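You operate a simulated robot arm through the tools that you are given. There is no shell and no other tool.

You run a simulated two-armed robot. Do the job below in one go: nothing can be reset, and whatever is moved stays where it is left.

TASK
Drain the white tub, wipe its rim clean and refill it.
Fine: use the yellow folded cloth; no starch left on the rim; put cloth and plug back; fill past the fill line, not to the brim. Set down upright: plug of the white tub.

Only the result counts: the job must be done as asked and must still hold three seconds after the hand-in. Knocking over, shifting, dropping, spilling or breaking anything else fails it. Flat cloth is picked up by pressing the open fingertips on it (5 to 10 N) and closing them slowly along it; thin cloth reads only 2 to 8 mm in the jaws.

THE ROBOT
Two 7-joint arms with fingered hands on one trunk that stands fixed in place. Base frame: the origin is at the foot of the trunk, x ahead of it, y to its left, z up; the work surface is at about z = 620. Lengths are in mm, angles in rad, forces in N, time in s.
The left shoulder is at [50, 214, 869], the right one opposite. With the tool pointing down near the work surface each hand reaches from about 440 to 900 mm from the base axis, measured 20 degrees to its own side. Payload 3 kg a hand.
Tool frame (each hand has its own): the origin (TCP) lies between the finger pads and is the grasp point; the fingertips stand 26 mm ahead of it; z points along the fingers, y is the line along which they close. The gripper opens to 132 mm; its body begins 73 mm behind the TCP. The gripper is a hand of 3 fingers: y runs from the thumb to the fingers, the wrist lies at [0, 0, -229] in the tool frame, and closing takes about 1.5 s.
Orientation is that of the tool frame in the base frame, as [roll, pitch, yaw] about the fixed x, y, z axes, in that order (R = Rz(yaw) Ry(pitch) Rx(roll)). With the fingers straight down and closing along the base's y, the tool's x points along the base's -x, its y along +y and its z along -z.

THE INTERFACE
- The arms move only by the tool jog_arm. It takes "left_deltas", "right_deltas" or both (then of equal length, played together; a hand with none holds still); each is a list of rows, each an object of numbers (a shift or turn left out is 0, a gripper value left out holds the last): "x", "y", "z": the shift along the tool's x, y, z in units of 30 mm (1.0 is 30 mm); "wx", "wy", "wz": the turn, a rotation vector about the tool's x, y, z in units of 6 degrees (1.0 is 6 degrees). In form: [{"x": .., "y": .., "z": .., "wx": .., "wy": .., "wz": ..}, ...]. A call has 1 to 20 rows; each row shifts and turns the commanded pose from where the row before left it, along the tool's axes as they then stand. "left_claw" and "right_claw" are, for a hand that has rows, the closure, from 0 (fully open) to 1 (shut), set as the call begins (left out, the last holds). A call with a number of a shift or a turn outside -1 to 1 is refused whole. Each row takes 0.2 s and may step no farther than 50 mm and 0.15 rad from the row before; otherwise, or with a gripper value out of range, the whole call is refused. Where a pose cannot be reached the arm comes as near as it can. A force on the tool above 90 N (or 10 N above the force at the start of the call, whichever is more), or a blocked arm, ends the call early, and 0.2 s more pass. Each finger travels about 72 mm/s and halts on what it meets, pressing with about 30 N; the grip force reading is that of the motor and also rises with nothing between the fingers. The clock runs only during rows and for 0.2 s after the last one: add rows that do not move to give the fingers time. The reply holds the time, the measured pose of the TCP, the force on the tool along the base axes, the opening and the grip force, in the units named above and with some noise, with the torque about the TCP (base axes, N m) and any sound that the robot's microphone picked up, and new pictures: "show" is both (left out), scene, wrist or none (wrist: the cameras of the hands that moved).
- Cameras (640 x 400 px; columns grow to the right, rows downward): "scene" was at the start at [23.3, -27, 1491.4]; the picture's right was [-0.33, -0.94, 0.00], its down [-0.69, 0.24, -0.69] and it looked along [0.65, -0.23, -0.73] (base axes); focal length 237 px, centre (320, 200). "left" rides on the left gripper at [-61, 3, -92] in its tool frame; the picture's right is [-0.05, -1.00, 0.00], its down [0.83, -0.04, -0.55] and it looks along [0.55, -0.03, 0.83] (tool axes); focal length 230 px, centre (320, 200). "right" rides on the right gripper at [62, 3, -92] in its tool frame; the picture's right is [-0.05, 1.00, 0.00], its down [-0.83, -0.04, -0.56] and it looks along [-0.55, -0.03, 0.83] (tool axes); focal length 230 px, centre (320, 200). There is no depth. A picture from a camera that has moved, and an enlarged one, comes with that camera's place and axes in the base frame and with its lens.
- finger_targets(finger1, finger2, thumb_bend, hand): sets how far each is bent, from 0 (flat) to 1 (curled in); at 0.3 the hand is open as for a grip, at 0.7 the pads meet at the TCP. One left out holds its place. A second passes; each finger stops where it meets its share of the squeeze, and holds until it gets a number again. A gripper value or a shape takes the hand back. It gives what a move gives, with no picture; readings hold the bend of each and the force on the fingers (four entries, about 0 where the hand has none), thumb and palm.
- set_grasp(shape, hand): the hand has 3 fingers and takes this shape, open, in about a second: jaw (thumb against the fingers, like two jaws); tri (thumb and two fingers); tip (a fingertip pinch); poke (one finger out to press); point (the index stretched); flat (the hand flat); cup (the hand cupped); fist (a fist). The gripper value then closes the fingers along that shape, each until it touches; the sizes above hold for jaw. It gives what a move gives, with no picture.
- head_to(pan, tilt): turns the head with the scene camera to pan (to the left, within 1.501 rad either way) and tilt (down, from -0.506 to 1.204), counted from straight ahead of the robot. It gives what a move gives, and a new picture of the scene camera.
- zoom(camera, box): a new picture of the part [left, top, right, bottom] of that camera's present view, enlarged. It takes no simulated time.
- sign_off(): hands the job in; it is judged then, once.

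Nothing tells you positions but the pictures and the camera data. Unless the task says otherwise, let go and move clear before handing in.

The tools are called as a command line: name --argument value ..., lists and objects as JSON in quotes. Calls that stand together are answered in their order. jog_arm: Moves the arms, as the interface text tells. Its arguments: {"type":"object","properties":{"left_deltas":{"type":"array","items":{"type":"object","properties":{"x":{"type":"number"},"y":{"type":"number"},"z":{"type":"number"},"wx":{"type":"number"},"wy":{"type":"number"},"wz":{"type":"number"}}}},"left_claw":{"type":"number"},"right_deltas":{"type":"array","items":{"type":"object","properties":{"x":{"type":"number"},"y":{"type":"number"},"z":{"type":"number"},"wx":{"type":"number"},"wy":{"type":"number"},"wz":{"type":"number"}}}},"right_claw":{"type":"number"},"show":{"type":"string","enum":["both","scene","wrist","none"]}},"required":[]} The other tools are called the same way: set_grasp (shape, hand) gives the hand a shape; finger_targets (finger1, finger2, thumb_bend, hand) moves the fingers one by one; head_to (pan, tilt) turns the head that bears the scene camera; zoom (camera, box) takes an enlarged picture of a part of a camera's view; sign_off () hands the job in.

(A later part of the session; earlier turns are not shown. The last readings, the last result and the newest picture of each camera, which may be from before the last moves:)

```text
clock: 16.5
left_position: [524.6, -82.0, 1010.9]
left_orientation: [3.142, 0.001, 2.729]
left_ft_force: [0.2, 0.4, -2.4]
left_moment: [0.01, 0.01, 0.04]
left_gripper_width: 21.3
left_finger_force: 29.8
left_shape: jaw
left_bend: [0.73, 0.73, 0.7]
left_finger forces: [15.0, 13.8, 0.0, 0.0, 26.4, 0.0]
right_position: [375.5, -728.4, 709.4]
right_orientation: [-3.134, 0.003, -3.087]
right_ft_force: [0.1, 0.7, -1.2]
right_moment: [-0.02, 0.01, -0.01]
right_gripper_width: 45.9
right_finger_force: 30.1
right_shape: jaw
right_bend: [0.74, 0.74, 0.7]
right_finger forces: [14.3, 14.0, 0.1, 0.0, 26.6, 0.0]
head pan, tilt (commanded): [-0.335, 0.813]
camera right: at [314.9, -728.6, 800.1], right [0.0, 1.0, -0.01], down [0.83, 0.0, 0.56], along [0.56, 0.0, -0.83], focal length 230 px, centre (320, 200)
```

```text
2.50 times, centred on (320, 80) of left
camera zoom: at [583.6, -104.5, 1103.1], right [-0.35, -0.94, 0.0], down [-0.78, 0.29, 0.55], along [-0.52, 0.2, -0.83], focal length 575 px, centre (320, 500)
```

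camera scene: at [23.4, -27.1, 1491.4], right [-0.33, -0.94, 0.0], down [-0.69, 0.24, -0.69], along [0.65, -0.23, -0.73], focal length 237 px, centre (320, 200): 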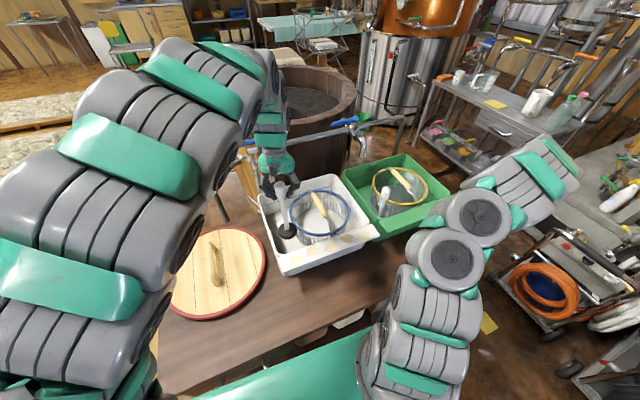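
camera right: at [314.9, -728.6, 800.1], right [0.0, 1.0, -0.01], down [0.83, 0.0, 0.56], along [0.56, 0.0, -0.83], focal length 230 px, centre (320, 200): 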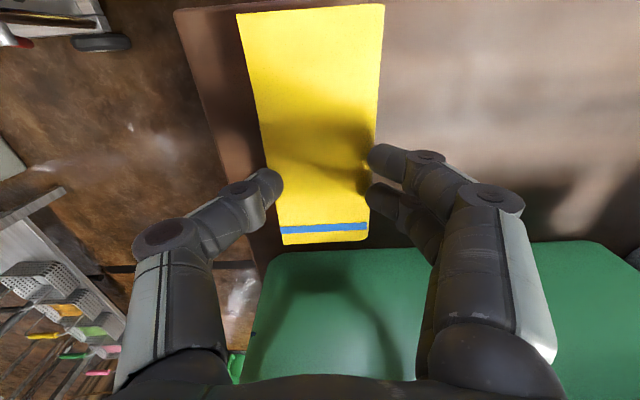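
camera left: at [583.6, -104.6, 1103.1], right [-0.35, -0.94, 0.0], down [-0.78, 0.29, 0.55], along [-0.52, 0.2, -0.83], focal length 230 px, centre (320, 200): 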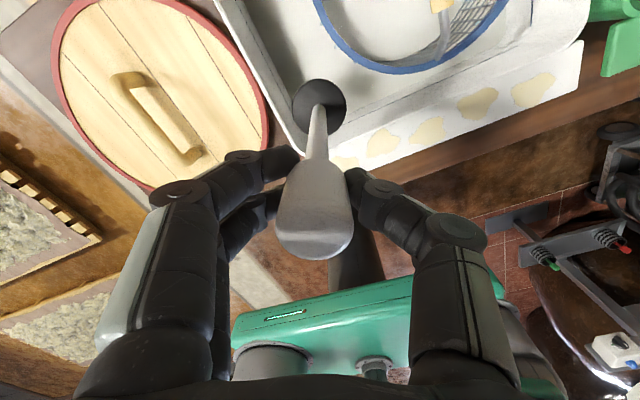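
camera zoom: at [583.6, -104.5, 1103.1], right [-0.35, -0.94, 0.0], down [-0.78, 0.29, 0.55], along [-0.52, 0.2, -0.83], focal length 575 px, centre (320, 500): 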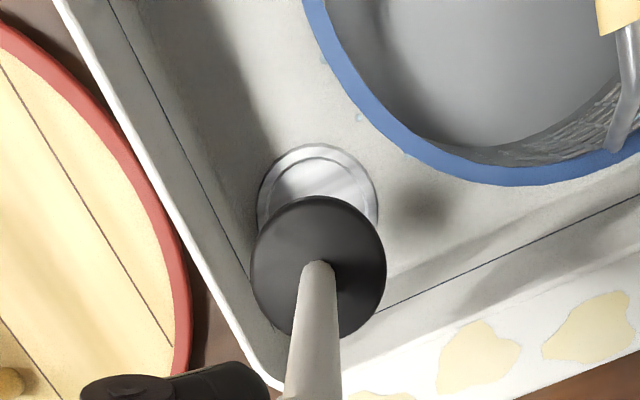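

The tub is drained: bare floor and the metal drain ring are visible. I'll carry the plug off to the left, and lift the cloth and bring it over the right end of the rim.

jog_arm --left_deltas '[{"z": -0.4}, {"x": 0.356, "y": 0.639, "z": -0.1}, {"x": 0.356, "y": 0.639, "z": -0.1}, {"x": 0.356, "y": 0.639, "z": -0.1}, {"x": 0.356, "y": 0.639, "z": -0.1}, {"x": 0.356, "y": 0.639, "z": -0.1}, {"x": 0.356, "y": 0.639, "z": -0.1}, {"x": 0.356, "y": 0.639, "z": -0.1}, {"x": 0.356, "y": 0.639, "z": -0.1}, {"x": 0.356, "y": 0.639, "z": -0.1}, {"x": 0.356, "y": 0.639, "z": -0.1}, {"x": 0.356, "y": 0.639, "z": -0.1}, {"x": 0.356, "y": 0.639, "z": -0.1}, {}, {}, {}, {}, {}, {}, {}]' --right_deltas '[{"z": -0.92}, {"z": -0.92}, {"z": -0.92}, {"z": -0.92}, {"z": -0.92}, {"z": -0.92}, {"z": -0.92}, {"z": -0.92}, {"x": -0.2325, "y": 0.969}, {"x": -0.2325, "y": 0.969}, {"x": -0.2325, "y": 0.969}, {"x": -0.2325, "y": 0.969}, {"x": -0.2325, "y": 0.969}, {"x": -0.2325, "y": 0.969}, {"x": -0.2325, "y": 0.969}, {"x": -0.2325, "y": 0.969}, {"x": -0.2325, "y": 0.969}, {"x": -0.2325, "y": 0.969}, {"x": -0.2325, "y": 0.969}, {"x": -0.2325, "y": 0.969}]' --show "both"

zoom --camera "scene" --box '[250, 150, 410, 280]'

zoom --camera "right" --box '[200, 0, 440, 250]'

```text
clock: 20.7
left_position: [501.1, 180.5, 1058.1]
left_orientation: [3.141, 0.0, 2.729]
left_ft_force: [-0.7, -0.2, -3.0]
left_moment: [-0.02, 0.02, -0.02]
left_gripper_width: 21.7
left_finger_force: 30.5
left_shape: jaw
left_bend: [0.73, 0.73, 0.7]
left_finger forces: [15.6, 14.6, 0.0, 0.0, 26.5, 0.0]
right_position: [440.4, -374.0, 926.7]
right_orientation: [-3.134, 0.006, -3.087]
right_ft_force: [0.5, -0.2, -1.3]
right_moment: [-0.02, -0.01, 0.0]
right_gripper_width: 45.6
right_finger_force: 29.9
right_shape: jaw
right_bend: [0.74, 0.74, 0.7]
right_finger forces: [12.4, 12.4, 0.1, 0.1, 25.1, 0.1]
head pan, tilt (commanded): [-0.335, 0.813]
camera scene: at [23.4, -27.0, 1491.4], right [-0.33, -0.94, 0.0], down [-0.69, 0.24, -0.69], along [0.65, -0.23, -0.73], focal length 237 px, centre (320, 200)
camera right: at [378.7, -374.0, 1018.7], right [0.0, 1.0, -0.01], down [0.83, 0.0, 0.56], along [0.56, 0.0, -0.83], focal length 230 px, centre (320, 200)
camera left: at [558.9, 158.2, 1150.9], right [-0.35, -0.94, 0.0], down [-0.78, 0.29, 0.55], along [-0.52, 0.2, -0.83], focal length 230 px, centre (320, 200)
```

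scene: 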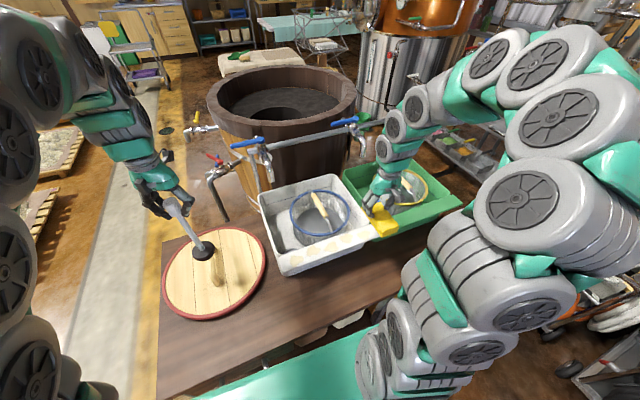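
right: 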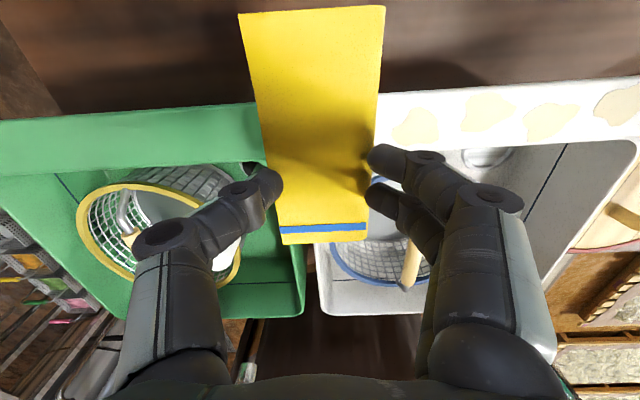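
left: 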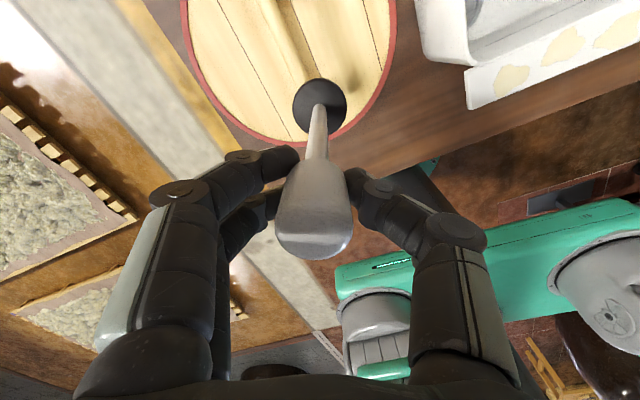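

```text
3.08 times, centred on (330, 215) of scene
camera zoom: at [23.4, -27.0, 1491.4], right [-0.33, -0.94, 0.0], down [-0.69, 0.24, -0.69], along [0.65, -0.23, -0.73], focal length 729 px, centre (289, 154)
```

zoom: 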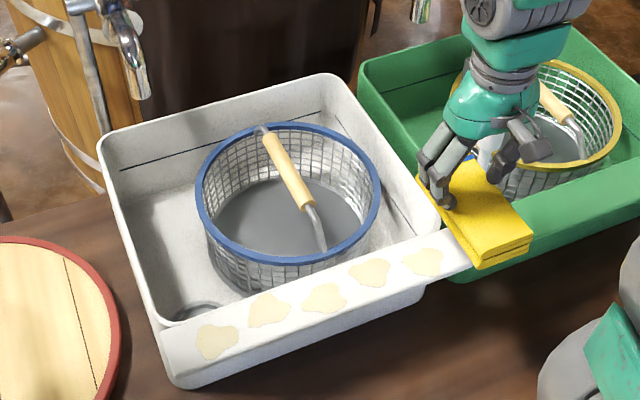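

```text
1.60 times, centred on (320, 125) of right
camera zoom: at [378.7, -374.0, 1018.7], right [0.0, 1.0, -0.01], down [0.83, 0.0, 0.56], along [0.56, 0.0, -0.83], focal length 368 px, centre (320, 320)
```

zoom: 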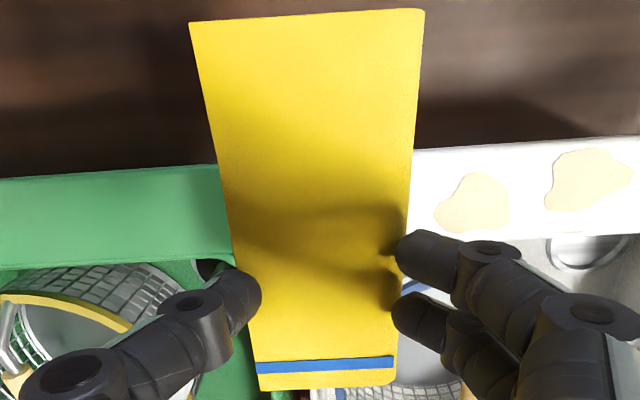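

The cloth hangs flat and centred under the hand, and five patches show on the rim between about y=-65 and y=-365. I'll lower it over the right end of the rim, stopping short of contact.

jog_arm --right_deltas '[{"x": -0.33, "z": 0.67}, {"z": 0.67}, {"z": 0.67}, {"z": 0.67}, {}]' --show "both"

zoom --camera "scene" --box '[310, 180, 430, 270]'

```text
clock: 21.9
left_position: [500.7, 181.1, 1059.0]
left_orientation: [3.141, 0.001, 2.728]
left_ft_force: [-0.2, -0.6, -1.2]
left_moment: [-0.01, -0.01, 0.02]
left_gripper_width: 21.9
left_finger_force: 30.0
left_shape: jaw
left_bend: [0.73, 0.73, 0.7]
left_finger forces: [15.6, 14.6, 0.0, 0.0, 26.5, 0.1]
right_position: [449.0, -374.1, 846.7]
right_orientation: [-3.134, 0.004, -3.088]
right_ft_force: [-0.5, -0.7, -0.6]
right_moment: [-0.01, 0.02, -0.03]
right_gripper_width: 45.7
right_finger_force: 29.5
right_shape: jaw
right_bend: [0.74, 0.74, 0.7]
right_finger forces: [12.3, 12.4, 0.0, 0.0, 24.8, 0.0]
head pan, tilt (commanded): [-0.335, 0.813]
camera scene: at [23.4, -27.0, 1491.4], right [-0.33, -0.94, 0.0], down [-0.69, 0.24, -0.69], along [0.65, -0.23, -0.73], focal length 237 px, centre (320, 200)
camera right: at [389.0, -374.3, 938.1], right [0.0, 1.0, -0.01], down [0.83, 0.0, 0.56], along [0.56, 0.0, -0.83], focal length 230 px, centre (320, 200)
```

scene: 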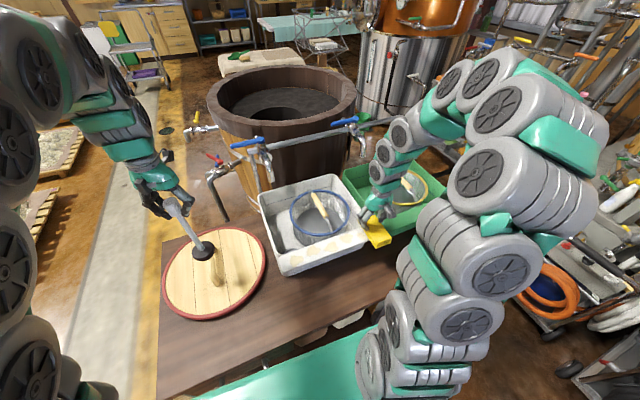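
right: 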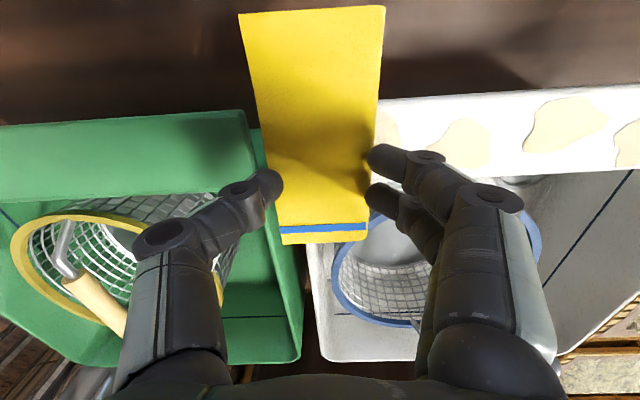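

```text
4.44 times, centred on (370, 225) of scene
camera zoom: at [23.4, -27.0, 1491.4], right [-0.33, -0.94, 0.0], down [-0.69, 0.24, -0.69], along [0.65, -0.23, -0.73], focal length 1052 px, centre (98, 89)
```

zoom: 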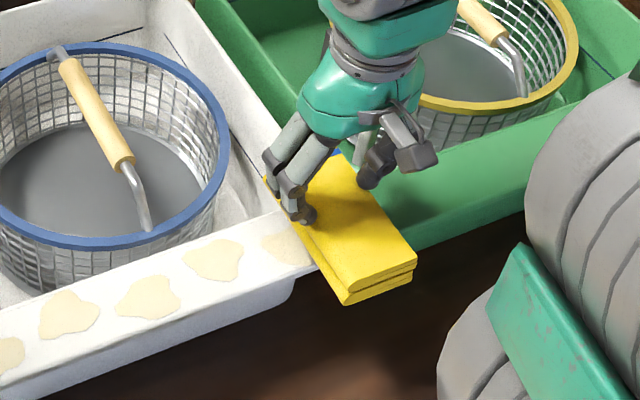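

jog_arm --right_deltas '[{"x": -0.15, "z": 0.15}, {"z": 0.15}, {"z": 0.1}, {}]' --show "none"

```text
clock: 22.8
left_position: [501.9, 181.5, 1058.4]
left_orientation: [3.14, 0.001, 2.727]
left_ft_force: [-0.3, -0.2, -2.1]
left_moment: [0.0, 0.0, -0.02]
left_gripper_width: 21.7
left_finger_force: 29.9
left_shape: jaw
left_bend: [0.73, 0.73, 0.7]
left_finger forces: [15.5, 14.6, 0.0, 0.0, 26.5, 0.1]
right_position: [456.8, -374.7, 836.4]
right_orientation: [-3.134, 0.009, -3.09]
right_ft_force: [-16.3, 5.2, 51.2]
right_moment: [1.17, 0.47, 0.46]
right_gripper_width: 50.1
right_finger_force: 29.9
right_shape: jaw
right_bend: [0.77, 0.76, 0.7]
right_finger forces: [34.2, 32.5, 0.1, 0.1, 39.2, 0.1]
head pan, tilt (commanded): [-0.335, 0.813]
stopped in row 4 (right hand): the force on the tool passed its limit at 93 N (the readings are from after the stop); the commanded pose is now the measured one
```

Contact with the rim comes at a hand height of about 838–840. I ease off to get a light pressure.

jog_arm --right_deltas '[{"z": -0.06}, {}]' --show "wrist"

zoom --camera "scene" --box '[310, 180, 430, 270]'

```text
clock: 23.4
left_position: [500.0, 180.4, 1057.6]
left_orientation: [3.141, 0.002, 2.729]
left_ft_force: [0.4, -0.1, -2.6]
left_moment: [0.03, -0.01, 0.01]
left_gripper_width: 22.0
left_finger_force: 30.0
left_shape: jaw
left_bend: [0.73, 0.73, 0.7]
left_finger forces: [15.6, 14.6, 0.0, 0.0, 26.5, 0.0]
right_position: [455.9, -375.1, 838.1]
right_orientation: [-3.131, 0.008, -3.091]
right_ft_force: [-9.2, 4.3, 25.2]
right_moment: [0.9, 0.19, 0.41]
right_gripper_width: 47.8
right_finger_force: 30.3
right_shape: jaw
right_bend: [0.76, 0.76, 0.7]
right_finger forces: [27.1, 24.9, 0.0, 0.1, 23.7, 0.1]
head pan, tilt (commanded): [-0.335, 0.813]
camera right: at [394.3, -374.2, 929.6], right [0.0, 1.0, -0.01], down [0.83, 0.0, 0.56], along [0.56, -0.01, -0.83], focal length 230 px, centre (320, 200)
```

right: 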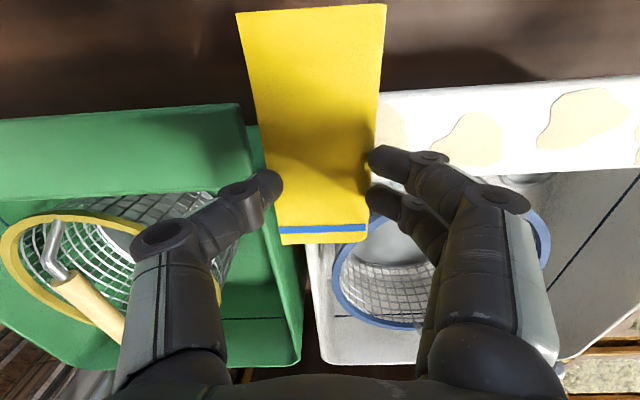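

```text
4.44 times, centred on (370, 225) of scene
camera zoom: at [23.0, -26.8, 1491.4], right [-0.33, -0.94, 0.0], down [-0.69, 0.24, -0.69], along [0.65, -0.23, -0.73], focal length 1052 px, centre (98, 89)
```

zoom: 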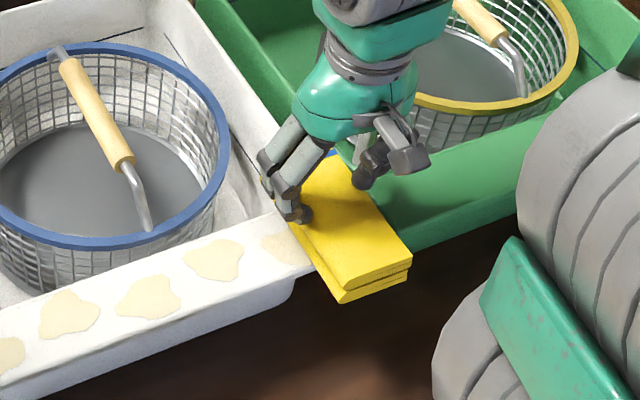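

jog_arm --right_deltas '[{"z": -0.03}, {"y": 0.2}, {"y": 0.25}, {"y": 0.25}, {"y": 0.25}]' --show "none"

zoom --camera "scene" --box '[270, 180, 430, 290]'

```text
clock: 24.6
left_position: [500.8, 181.2, 1058.9]
left_orientation: [3.14, -0.002, 2.729]
left_ft_force: [0.4, 0.8, -2.8]
left_moment: [-0.01, 0.02, 0.0]
left_gripper_width: 21.3
left_finger_force: 30.5
left_shape: jaw
left_bend: [0.73, 0.73, 0.7]
left_finger forces: [15.7, 14.5, 0.0, 0.0, 26.6, 0.0]
right_position: [454.5, -347.2, 839.7]
right_orientation: [-3.133, 0.009, -3.09]
right_ft_force: [0.7, -2.3, 5.5]
right_moment: [0.03, 0.01, -0.02]
right_gripper_width: 45.4
right_finger_force: 30.6
right_shape: jaw
right_bend: [0.75, 0.74, 0.7]
right_finger forces: [16.6, 14.9, 0.0, 0.0, 25.9, 0.1]
head pan, tilt (commanded): [-0.335, 0.813]
```

```text
3.64 times, centred on (350, 235) of scene
camera zoom: at [23.3, -27.0, 1491.4], right [-0.33, -0.94, 0.0], down [-0.69, 0.24, -0.69], along [0.65, -0.23, -0.73], focal length 861 px, centre (211, 73)
```

zoom: 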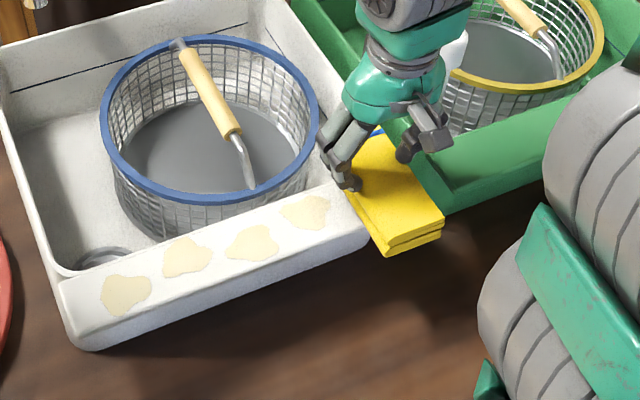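

Light pressure (≈6 N) with the cloth dragging evenly; I press a touch more and go on along the rim.

jog_arm --right_deltas '[{"y": 0.25, "z": 0.01}, {"y": 0.28}, {"y": 0.28}, {"y": 0.28}, {"y": 0.28}, {"y": 0.28}, {"y": 0.28}, {"y": 0.28}, {"y": 0.28}, {"y": 0.28}]' --show "none"

zoom --camera "scene" --box '[270, 180, 430, 290]'

```text
clock: 26.8
left_position: [501.2, 181.9, 1058.8]
left_orientation: [-3.142, 0.003, 2.728]
left_ft_force: [0.5, 0.2, -2.2]
left_moment: [-0.03, -0.01, -0.02]
left_gripper_width: 21.7
left_finger_force: 30.1
left_shape: jaw
left_bend: [0.73, 0.73, 0.7]
left_finger forces: [15.6, 14.7, 0.0, 0.0, 26.5, 0.0]
right_position: [449.6, -263.3, 837.2]
right_orientation: [-3.133, 0.008, -3.09]
right_ft_force: [0.2, -8.6, 18.7]
right_moment: [-0.04, 0.08, -0.05]
right_gripper_width: 46.3
right_finger_force: 30.2
right_shape: jaw
right_bend: [0.76, 0.76, 0.7]
right_finger forces: [17.8, 16.5, 0.0, 0.0, 28.9, 0.0]
head pan, tilt (commanded): [-0.335, 0.813]
```

```text
3.64 times, centred on (350, 235) of scene
camera zoom: at [23.2, -27.0, 1491.4], right [-0.33, -0.94, 0.0], down [-0.69, 0.24, -0.69], along [0.65, -0.23, -0.73], focal length 861 px, centre (211, 73)
```

zoom: 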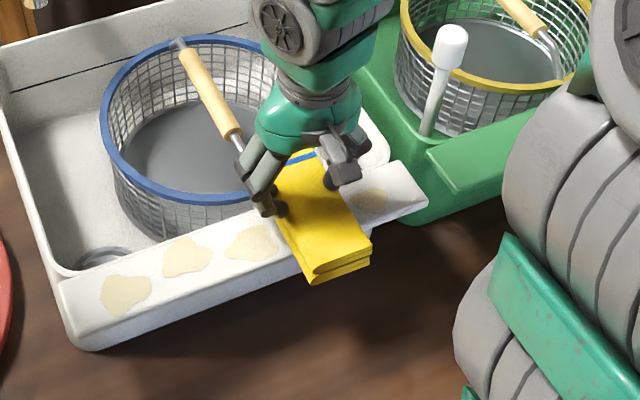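

zoom --camera "scene" --box '[345, 215, 385, 245]'

```text
13.33 times, centred on (365, 230) of scene
camera zoom: at [23.2, -27.0, 1491.4], right [-0.33, -0.94, 0.0], down [-0.69, 0.24, -0.69], along [0.65, -0.23, -0.73], focal length 3158 px, centre (-280, -200)
```

zoom: 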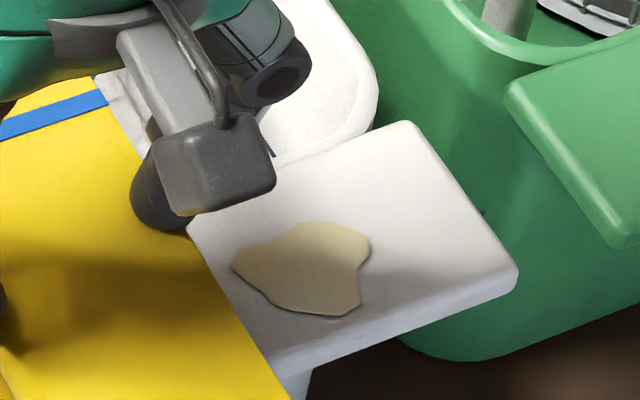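

jog_arm --right_deltas '[{"y": 0.28}, {"y": 0.28}, {"y": 0.28}, {"y": 0.28}, {"y": 0.28}, {"y": 0.28}, {"y": 0.28}, {"y": 0.28}]' --show "none"

zoom --camera "scene" --box '[270, 190, 390, 280]'

```text
clock: 28.6
left_position: [499.7, 180.5, 1058.1]
left_orientation: [3.141, -0.001, 2.727]
left_ft_force: [0.5, -0.6, -2.2]
left_moment: [-0.02, 0.02, -0.02]
left_gripper_width: 21.6
left_finger_force: 30.0
left_shape: jaw
left_bend: [0.73, 0.73, 0.7]
left_finger forces: [15.6, 14.6, 0.1, 0.0, 26.5, 0.0]
right_position: [446.8, -196.4, 837.1]
right_orientation: [-3.134, 0.01, -3.088]
right_ft_force: [0.8, -11.5, 22.1]
right_moment: [-0.36, -0.05, 0.02]
right_gripper_width: 46.4
right_finger_force: 30.2
right_shape: jaw
right_bend: [0.76, 0.76, 0.7]
right_finger forces: [17.1, 15.5, 0.0, 0.0, 30.9, 0.0]
head pan, tilt (commanded): [-0.335, 0.813]
```

```text
4.44 times, centred on (330, 235) of scene
camera zoom: at [23.2, -27.1, 1491.4], right [-0.33, -0.94, 0.0], down [-0.69, 0.24, -0.69], along [0.65, -0.23, -0.73], focal length 1052 px, centre (276, 44)
```

zoom: 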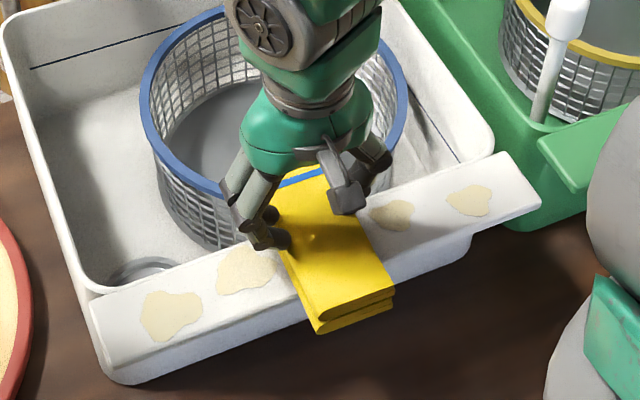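

The patches behind the cloth have shrunk, so wiping works and several passes are needed. I carry on to the left end of the rim.

jog_arm --right_deltas '[{"y": 0.28, "z": -0.01}, {"y": 0.28}, {"y": 0.28}, {"y": 0.28}, {"y": 0.28}, {"y": 0.28}, {"y": 0.28}, {"y": 0.28}, {"y": 0.28}, {"y": 0.28}, {"y": 0.28}, {"y": 0.28}, {"y": 0.28}, {"y": 0.28}, {"y": 0.28}, {"y": 0.28}]' --show "none"

zoom --camera "scene" --box '[260, 190, 390, 290]'

```text
clock: 32.0
left_position: [500.0, 180.9, 1058.0]
left_orientation: [-3.141, 0.001, 2.728]
left_ft_force: [0.7, 0.1, -2.0]
left_moment: [-0.02, -0.02, 0.01]
left_gripper_width: 21.7
left_finger_force: 29.7
left_shape: jaw
left_bend: [0.73, 0.73, 0.7]
left_finger forces: [15.6, 14.7, 0.0, 0.1, 26.3, 0.1]
right_position: [438.5, -62.6, 835.3]
right_orientation: [-3.131, 0.009, -3.09]
right_ft_force: [2.9, -14.1, 33.8]
right_moment: [-0.63, -0.18, 0.14]
right_gripper_width: 47.2
right_finger_force: 30.4
right_shape: jaw
right_bend: [0.77, 0.77, 0.7]
right_finger forces: [17.6, 15.3, 0.0, 0.0, 44.3, 0.1]
head pan, tilt (commanded): [-0.335, 0.813]
```

```text
4.00 times, centred on (325, 240) of scene
camera zoom: at [23.1, -27.2, 1491.4], right [-0.33, -0.94, 0.0], down [-0.69, 0.24, -0.69], along [0.65, -0.23, -0.73], focal length 947 px, centre (300, 40)
```

zoom: 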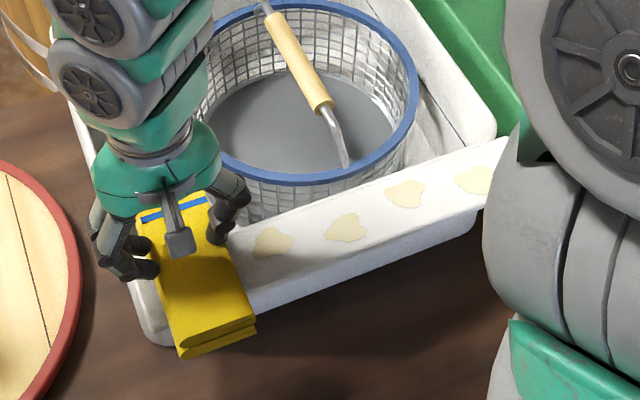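

Pressure crept up to 34 N from a slight tilt of the tool. I ease it and wipe back along the rim with a height correction.

jog_arm --right_deltas '[{"z": -0.05}, {"y": -0.3, "z": 0.003}, {"y": -0.3, "z": 0.003}, {"y": -0.3, "z": 0.003}, {"y": -0.3, "z": 0.003}, {"y": -0.3, "z": 0.003}, {"y": -0.3, "z": 0.003}, {"y": -0.3, "z": 0.003}, {"y": -0.3, "z": 0.003}, {"y": -0.3, "z": 0.003}, {"y": -0.3, "z": 0.003}, {"y": -0.3, "z": 0.003}, {"y": -0.3, "z": 0.003}, {"y": -0.3, "z": 0.003}, {"y": -0.3, "z": 0.003}, {"y": -0.3, "z": 0.003}, {"y": -0.3, "z": 0.003}, {"y": -0.3, "z": 0.003}]' --show "none"

zoom --camera "scene" --box '[260, 190, 390, 290]'

```text
clock: 35.8
left_position: [500.7, 181.2, 1059.4]
left_orientation: [3.141, 0.002, 2.728]
left_ft_force: [0.0, -0.3, -1.7]
left_moment: [0.03, -0.04, 0.01]
left_gripper_width: 21.9
left_finger_force: 29.8
left_shape: jaw
left_bend: [0.73, 0.73, 0.7]
left_finger forces: [15.5, 14.7, 0.0, 0.0, 26.3, 0.0]
right_position: [447.6, -217.2, 837.4]
right_orientation: [-3.133, 0.008, -3.089]
right_ft_force: [-1.0, 0.6, -0.3]
right_moment: [0.01, 0.01, -0.03]
right_gripper_width: 23.1
right_finger_force: 29.8
right_shape: jaw
right_bend: [0.78, 0.78, 0.77]
right_finger forces: [0.0, 0.1, 0.1, 0.1, 0.0, 0.0]
head pan, tilt (commanded): [-0.335, 0.813]
```

```text
4.00 times, centred on (325, 240) of scene
camera zoom: at [23.4, -27.0, 1491.4], right [-0.33, -0.94, 0.0], down [-0.69, 0.24, -0.69], along [0.65, -0.23, -0.73], focal length 947 px, centre (300, 40)
```

zoom: 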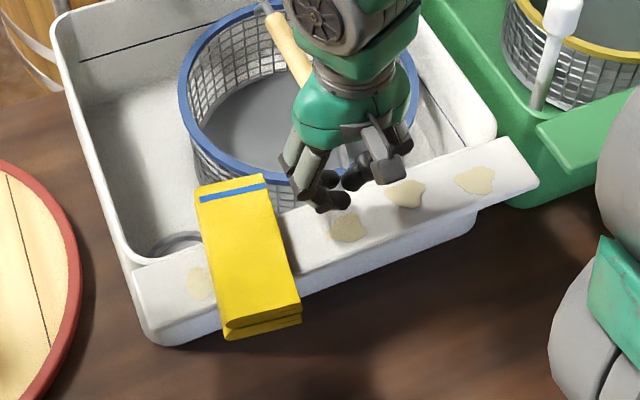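

The cloth slipped from the fingertips and now lies across the rim at about y=-130; the first grip was only on its top edges. I'll raise the hand, open it, and regrip the folded cloth properly by its sides.

jog_arm --right_deltas '[{"z": -0.5}, {"z": -0.8}, {"z": -0.8}, {"z": -0.8}, {}, {}]' --right_claw 0.3 --show "both"

zoom --camera "scene" --box '[260, 190, 390, 290]'

zoom --camera "right" --box '[280, 0, 520, 250]'

```text
clock: 37.2
left_position: [501.5, 179.8, 1058.1]
left_orientation: [-3.14, 0.001, 2.727]
left_ft_force: [-0.2, 0.5, -2.0]
left_moment: [0.01, -0.01, -0.01]
left_gripper_width: 21.5
left_finger_force: 29.8
left_shape: jaw
left_bend: [0.73, 0.73, 0.7]
left_finger forces: [15.7, 14.8, 0.0, 0.1, 26.4, 0.1]
right_position: [446.8, -214.0, 924.8]
right_orientation: [-3.134, 0.008, -3.088]
right_ft_force: [-0.2, -0.2, -0.1]
right_moment: [-0.01, 0.0, -0.01]
right_gripper_width: 91.9
right_finger_force: 0.0
right_shape: jaw
right_bend: [0.68, 0.68, 0.64]
right_finger forces: [0.0, 0.1, 0.0, 0.0, 0.0, 0.0]
head pan, tilt (commanded): [-0.335, 0.813]
camera scene: at [23.3, -27.0, 1491.4], right [-0.33, -0.94, 0.0], down [-0.69, 0.24, -0.69], along [0.65, -0.23, -0.73], focal length 237 px, centre (320, 200)
camera right: at [385.1, -214.0, 1015.9], right [0.0, 1.0, -0.01], down [0.83, 0.0, 0.56], along [0.56, -0.01, -0.83], focal length 230 px, centre (320, 200)
```

scene: 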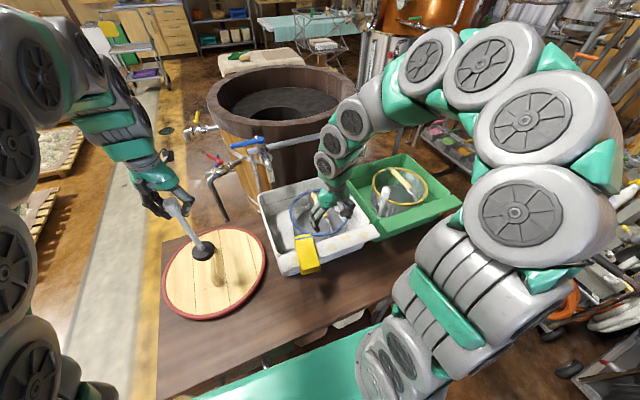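
right: 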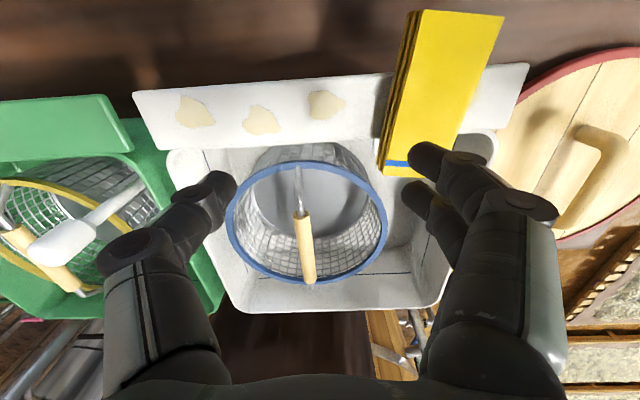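

```text
4.00 times, centred on (325, 240) of scene
camera zoom: at [23.3, -27.0, 1491.4], right [-0.33, -0.94, 0.0], down [-0.69, 0.24, -0.69], along [0.65, -0.23, -0.73], focal length 947 px, centre (300, 40)
```

zoom: 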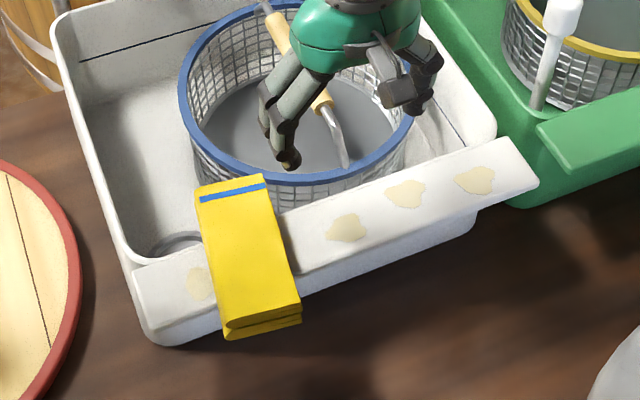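

```text
1.60 times, centred on (400, 125) of right
camera zoom: at [385.1, -214.0, 1015.9], right [0.0, 1.0, -0.01], down [0.83, 0.0, 0.56], along [0.56, -0.01, -0.83], focal length 368 px, centre (192, 320)
```

zoom: 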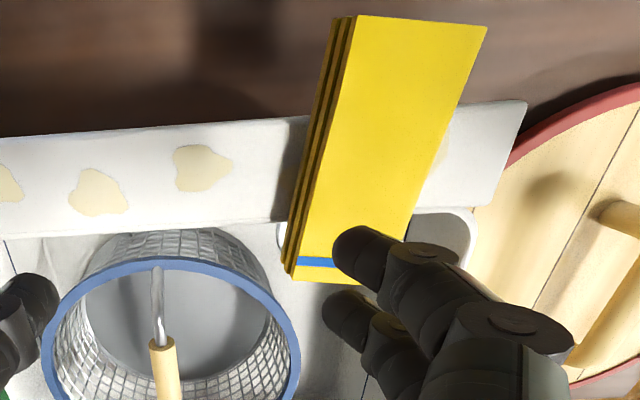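

The cloth lies across the rim, centred near (428,-118), about 33 mm thick and 60 wide. I'll align the open hand over it and come down partway to check.

jog_arm --right_deltas '[{"wz": 1.0, "wx": -0.07, "wy": 0.076}, {"x": 0.166, "y": 0.79}, {"x": 0.166, "y": 0.79}, {"x": 0.166, "y": 0.79}, {"x": 0.166, "y": 0.79}, {"z": 0.7}, {"z": 0.7}, {"z": 0.5}, {}]' --right_claw 0.28 --show "both"

zoom --camera "scene" --box '[260, 190, 360, 290]'

zoom --camera "right" --box '[200, 0, 440, 250]'

```text
clock: 39.2
left_position: [499.9, 180.7, 1059.2]
left_orientation: [-3.141, 0.002, 2.728]
left_ft_force: [0.1, -0.2, -2.5]
left_moment: [0.0, 0.03, 0.03]
left_gripper_width: 21.5
left_finger_force: 30.2
left_shape: jaw
left_bend: [0.73, 0.73, 0.7]
left_finger forces: [15.6, 14.7, 0.1, 0.1, 26.4, 0.0]
right_position: [432.1, -116.9, 867.6]
right_orientation: [3.141, 0.001, 3.09]
right_ft_force: [0.4, 0.1, -1.0]
right_moment: [0.0, -0.01, 0.03]
right_gripper_width: 94.7
right_finger_force: 0.1
right_shape: jaw
right_bend: [0.66, 0.66, 0.63]
right_finger forces: [0.1, 0.0, 0.0, 0.1, 0.1, 0.0]
head pan, tilt (commanded): [-0.335, 0.813]
camera scene: at [23.4, -27.0, 1491.4], right [-0.33, -0.94, 0.0], down [-0.69, 0.24, -0.69], along [0.65, -0.23, -0.73], focal length 237 px, centre (320, 200)
camera right: at [372.3, -112.0, 959.0], right [0.1, 0.99, 0.0], down [0.83, -0.09, 0.56], along [0.55, -0.06, -0.83], focal length 230 px, centre (320, 200)
```

scene: 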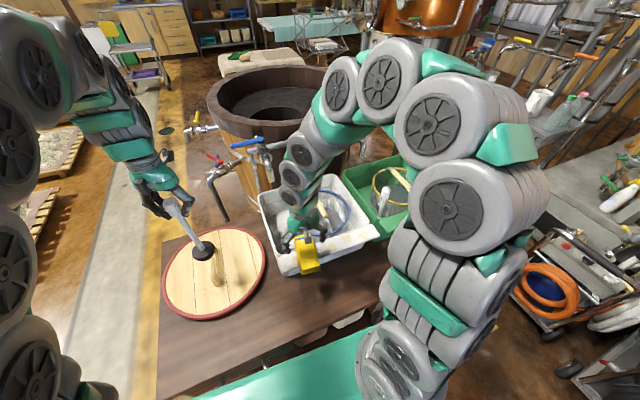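
right: 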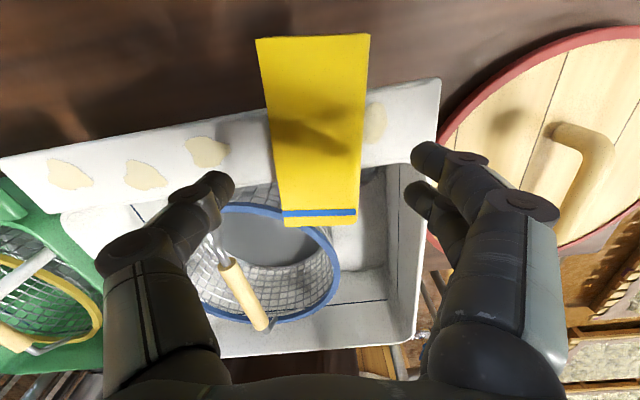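

```text
4.00 times, centred on (310, 240) of scene
camera zoom: at [23.4, -27.0, 1491.4], right [-0.33, -0.94, 0.0], down [-0.69, 0.24, -0.69], along [0.65, -0.23, -0.73], focal length 947 px, centre (360, 40)
```

zoom: 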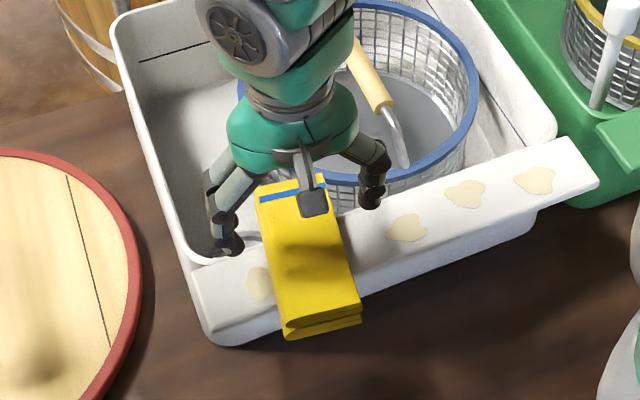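

```text
1.60 times, centred on (320, 125) of right
camera zoom: at [372.3, -112.0, 959.0], right [0.1, 0.99, 0.0], down [0.83, -0.09, 0.56], along [0.55, -0.06, -0.83], focal length 368 px, centre (320, 320)
```

zoom: 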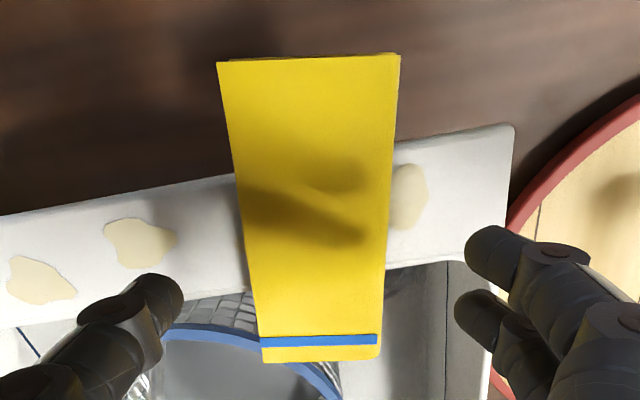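

jog_arm --right_deltas '[{"y": -0.1, "z": 0.4, "wz": 0.28}, {"z": 0.4}, {"z": 0.4}, {"z": 0.3}, {}]' --show "wrist"

zoom --camera "scene" --box '[260, 190, 360, 290]'

zoom --camera "right" --box '[200, 50, 440, 250]'

```text
clock: 40.4
left_position: [500.5, 180.9, 1059.7]
left_orientation: [3.141, 0.0, 2.728]
left_ft_force: [-0.6, 0.4, -2.8]
left_moment: [-0.01, 0.01, 0.05]
left_gripper_width: 21.8
left_finger_force: 29.8
left_shape: jaw
left_bend: [0.73, 0.73, 0.7]
left_finger forces: [15.7, 14.8, 0.0, 0.0, 26.3, 0.0]
right_position: [432.8, -120.9, 821.9]
right_orientation: [-3.141, 0.001, 3.061]
right_ft_force: [-0.8, -1.0, 0.3]
right_moment: [0.0, -0.01, 0.03]
right_gripper_width: 94.7
right_finger_force: 0.0
right_shape: jaw
right_bend: [0.66, 0.66, 0.63]
right_finger forces: [0.0, 0.1, 0.0, 0.0, 0.0, 0.0]
head pan, tilt (commanded): [-0.335, 0.813]
camera right: at [371.8, -112.9, 914.3], right [0.13, 0.99, 0.0], down [0.82, -0.11, 0.56], along [0.55, -0.07, -0.83], focal length 230 px, centre (320, 200)
```

right: 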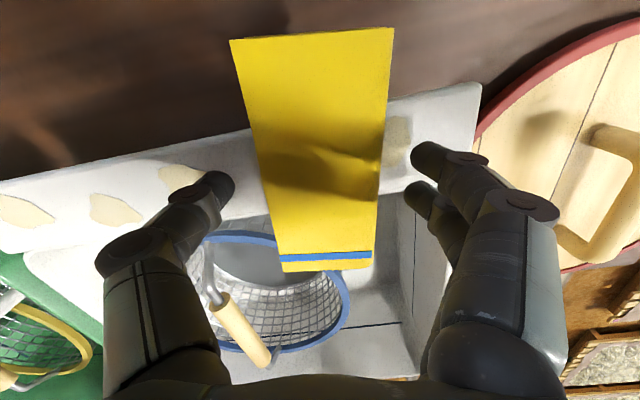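

```text
4.00 times, centred on (310, 240) of scene
camera zoom: at [23.3, -27.0, 1491.4], right [-0.33, -0.94, 0.0], down [-0.69, 0.24, -0.69], along [0.65, -0.23, -0.73], focal length 947 px, centre (360, 40)
```

zoom: 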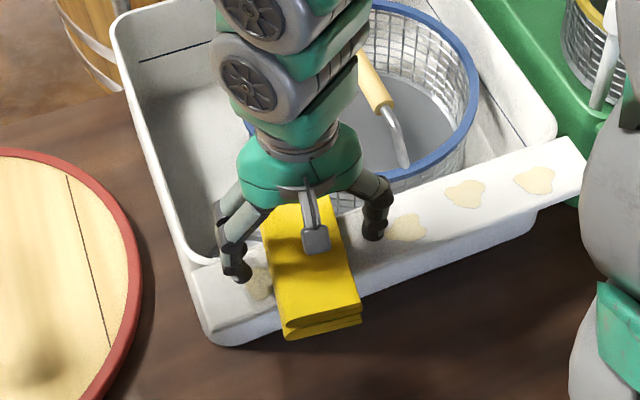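

```text
2.00 times, centred on (320, 150) of right
camera zoom: at [371.8, -112.9, 914.3], right [0.13, 0.99, 0.0], down [0.82, -0.11, 0.56], along [0.55, -0.07, -0.83], focal length 460 px, centre (320, 300)
```

zoom: 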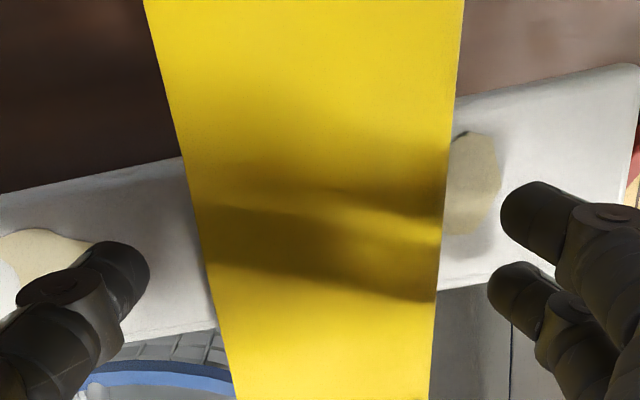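

The open fingers straddle the cloth with no contact. I go down a few mm more and close on its sides.

jog_arm --right_deltas '[{"z": 0.15}, {"z": 0.13}, {}]' --show "none"

```text
clock: 41.2
left_position: [501.5, 181.1, 1059.0]
left_orientation: [-3.14, -0.001, 2.728]
left_ft_force: [0.6, -0.6, -2.4]
left_moment: [0.0, 0.0, 0.02]
left_gripper_width: 21.9
left_finger_force: 30.0
left_shape: jaw
left_bend: [0.73, 0.73, 0.7]
left_finger forces: [15.7, 14.9, 0.0, 0.0, 26.5, 0.1]
right_position: [430.9, -121.3, 813.0]
right_orientation: [-3.14, 0.0, 3.06]
right_ft_force: [0.3, -0.5, -0.2]
right_moment: [-0.01, 0.01, 0.01]
right_gripper_width: 94.7
right_finger_force: 0.1
right_shape: jaw
right_bend: [0.66, 0.66, 0.63]
right_finger forces: [0.1, 0.1, 0.1, 0.0, 0.1, 0.0]
head pan, tilt (commanded): [-0.335, 0.813]
```

jog_arm --right_deltas '[{}, {}, {}, {}, {}, {}, {}]' --right_claw 0.85 --show "wrist"

zoom --camera "scene" --box '[260, 190, 360, 290]'

zoom --camera "right" --box '[200, 50, 440, 250]'

```text
clock: 42.8
left_position: [501.6, 181.7, 1058.5]
left_orientation: [3.141, -0.001, 2.727]
left_ft_force: [-0.1, -0.1, -2.6]
left_moment: [-0.01, -0.03, -0.01]
left_gripper_width: 21.6
left_finger_force: 30.1
left_shape: jaw
left_bend: [0.73, 0.73, 0.7]
left_finger forces: [15.6, 14.8, 0.1, 0.0, 26.5, 0.0]
right_position: [431.2, -121.5, 814.5]
right_orientation: [-3.141, 0.004, 3.059]
right_ft_force: [0.2, -0.5, 0.6]
right_moment: [-0.01, 0.01, 0.0]
right_gripper_width: 58.4
right_finger_force: 30.3
right_shape: jaw
right_bend: [0.73, 0.73, 0.7]
right_finger forces: [13.5, 13.6, 0.0, 0.0, 27.2, 0.0]
head pan, tilt (commanded): [-0.335, 0.813]
camera right: at [371.6, -113.5, 905.9], right [0.13, 0.99, 0.0], down [0.82, -0.11, 0.56], along [0.55, -0.07, -0.83], focal length 230 px, centre (320, 200)
```

right: 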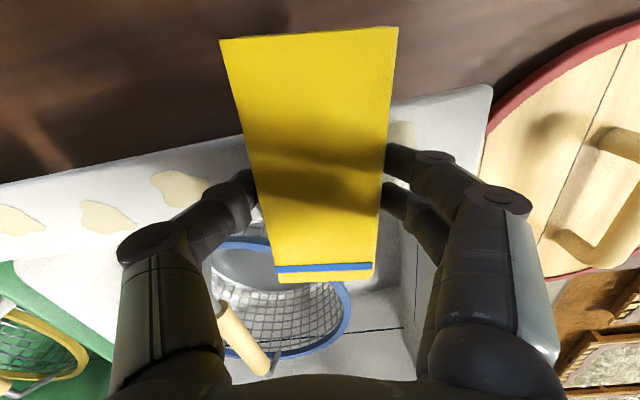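

```text
4.00 times, centred on (310, 240) of scene
camera zoom: at [23.3, -27.0, 1491.4], right [-0.33, -0.94, 0.0], down [-0.69, 0.24, -0.69], along [0.65, -0.23, -0.73], focal length 947 px, centre (360, 40)
```

zoom: 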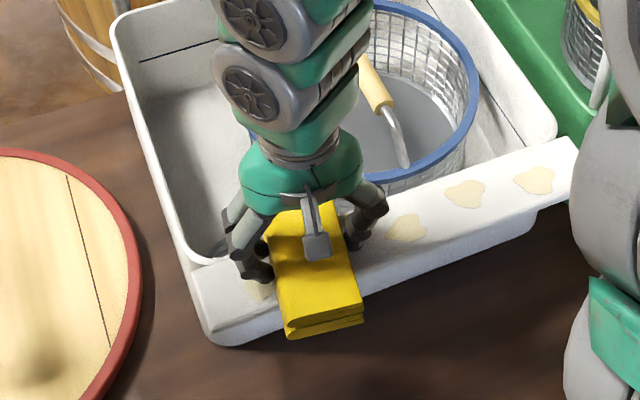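

```text
2.00 times, centred on (320, 150) of right
camera zoom: at [371.6, -113.5, 905.9], right [0.13, 0.99, 0.0], down [0.82, -0.11, 0.56], along [0.55, -0.07, -0.83], focal length 460 px, centre (320, 300)
```

zoom: 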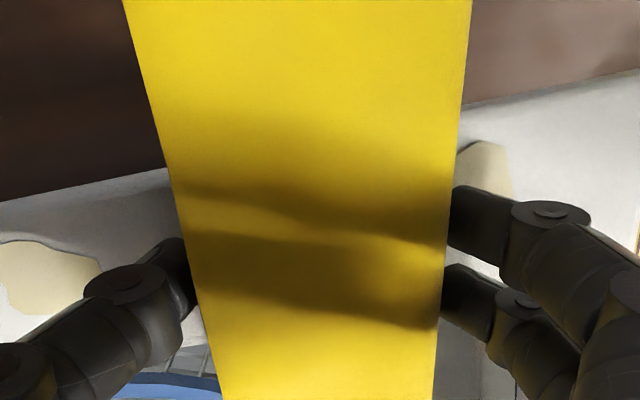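

The cloth is now gripped firmly by its sides (58 mm, 27 N). I press lightly and make a short stroke to check force.

jog_arm --right_deltas '[{"z": 0.04}, {"z": 0.04}, {"x": 0.03, "y": 0.2}, {"x": 0.04, "y": 0.28}, {"x": 0.04, "y": 0.28}]' --show "none"

```text
clock: 44.0
left_position: [501.1, 180.2, 1058.7]
left_orientation: [-3.141, 0.001, 2.728]
left_ft_force: [0.9, -0.7, -2.7]
left_moment: [0.01, -0.01, 0.01]
left_gripper_width: 21.6
left_finger_force: 29.9
left_shape: jaw
left_bend: [0.73, 0.73, 0.7]
left_finger forces: [15.6, 14.8, 0.0, 0.0, 26.3, 0.0]
right_position: [430.2, -99.0, 811.0]
right_orientation: [3.141, 0.003, 3.058]
right_ft_force: [0.8, -11.6, 25.3]
right_moment: [-0.56, 0.03, 0.05]
right_gripper_width: 59.0
right_finger_force: 29.8
right_shape: jaw
right_bend: [0.74, 0.74, 0.7]
right_finger forces: [12.8, 12.8, 0.0, 0.0, 36.4, 0.0]
head pan, tilt (commanded): [-0.335, 0.813]
```

jog_arm --right_deltas '[{"z": -0.035}, {"x": 0.04, "y": 0.28}, {"x": 0.04, "y": 0.28}, {"x": 0.04, "y": 0.28}, {"x": 0.04, "y": 0.28}, {"x": -0.03, "y": -0.2}, {"x": -0.04, "y": -0.28}, {"x": -0.04, "y": -0.28}, {"x": -0.04, "y": -0.28}, {"x": -0.04, "y": -0.28}]' --show "none"

zoom --camera "scene" --box '[260, 190, 390, 290]'

```text
clock: 46.2
left_position: [500.4, 180.4, 1059.2]
left_orientation: [3.142, 0.003, 2.73]
left_ft_force: [0.6, -0.4, -2.4]
left_moment: [0.01, -0.04, 0.0]
left_gripper_width: 21.9
left_finger_force: 30.3
left_shape: jaw
left_bend: [0.73, 0.73, 0.7]
left_finger forces: [15.7, 14.9, 0.0, 0.0, 26.4, 0.0]
right_position: [430.7, -105.0, 812.8]
right_orientation: [-3.14, 0.003, 3.06]
right_ft_force: [0.0, 0.5, 1.7]
right_moment: [-0.02, -0.01, -0.01]
right_gripper_width: 58.3
right_finger_force: 30.0
right_shape: jaw
right_bend: [0.74, 0.74, 0.7]
right_finger forces: [15.4, 15.4, 0.0, 0.0, 29.5, 0.0]
head pan, tilt (commanded): [-0.335, 0.813]
```

```text
4.00 times, centred on (325, 240) of scene
camera zoom: at [23.3, -27.0, 1491.4], right [-0.33, -0.94, 0.0], down [-0.69, 0.24, -0.69], along [0.65, -0.23, -0.73], focal length 947 px, centre (300, 40)
```

zoom: 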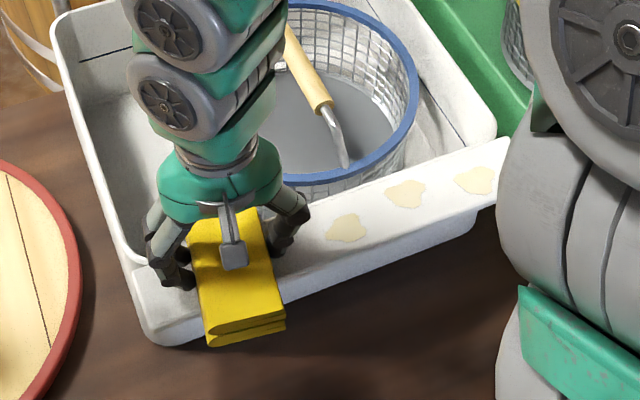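

jog_arm --right_deltas '[{"z": 0.025}, {"x": -0.04, "y": -0.28}, {"x": -0.04, "y": -0.28}, {"x": -0.04, "y": -0.28}, {"x": -0.04, "y": -0.28}]' --show "none"

```text
clock: 47.4
left_position: [500.7, 180.6, 1058.3]
left_orientation: [3.141, 0.0, 2.727]
left_ft_force: [0.1, 0.8, -2.7]
left_moment: [-0.05, -0.01, 0.01]
left_gripper_width: 21.7
left_finger_force: 29.9
left_shape: jaw
left_bend: [0.73, 0.73, 0.7]
left_finger forces: [15.7, 14.8, 0.0, 0.0, 26.5, 0.0]
right_position: [434.1, -139.5, 811.9]
right_orientation: [3.141, 0.002, 3.06]
right_ft_force: [0.2, 8.2, 19.0]
right_moment: [0.3, -0.01, -0.05]
right_gripper_width: 58.9
right_finger_force: 30.2
right_shape: jaw
right_bend: [0.74, 0.74, 0.71]
right_finger forces: [17.6, 17.6, 0.1, 0.0, 27.4, 0.0]
head pan, tilt (commanded): [-0.335, 0.813]
```

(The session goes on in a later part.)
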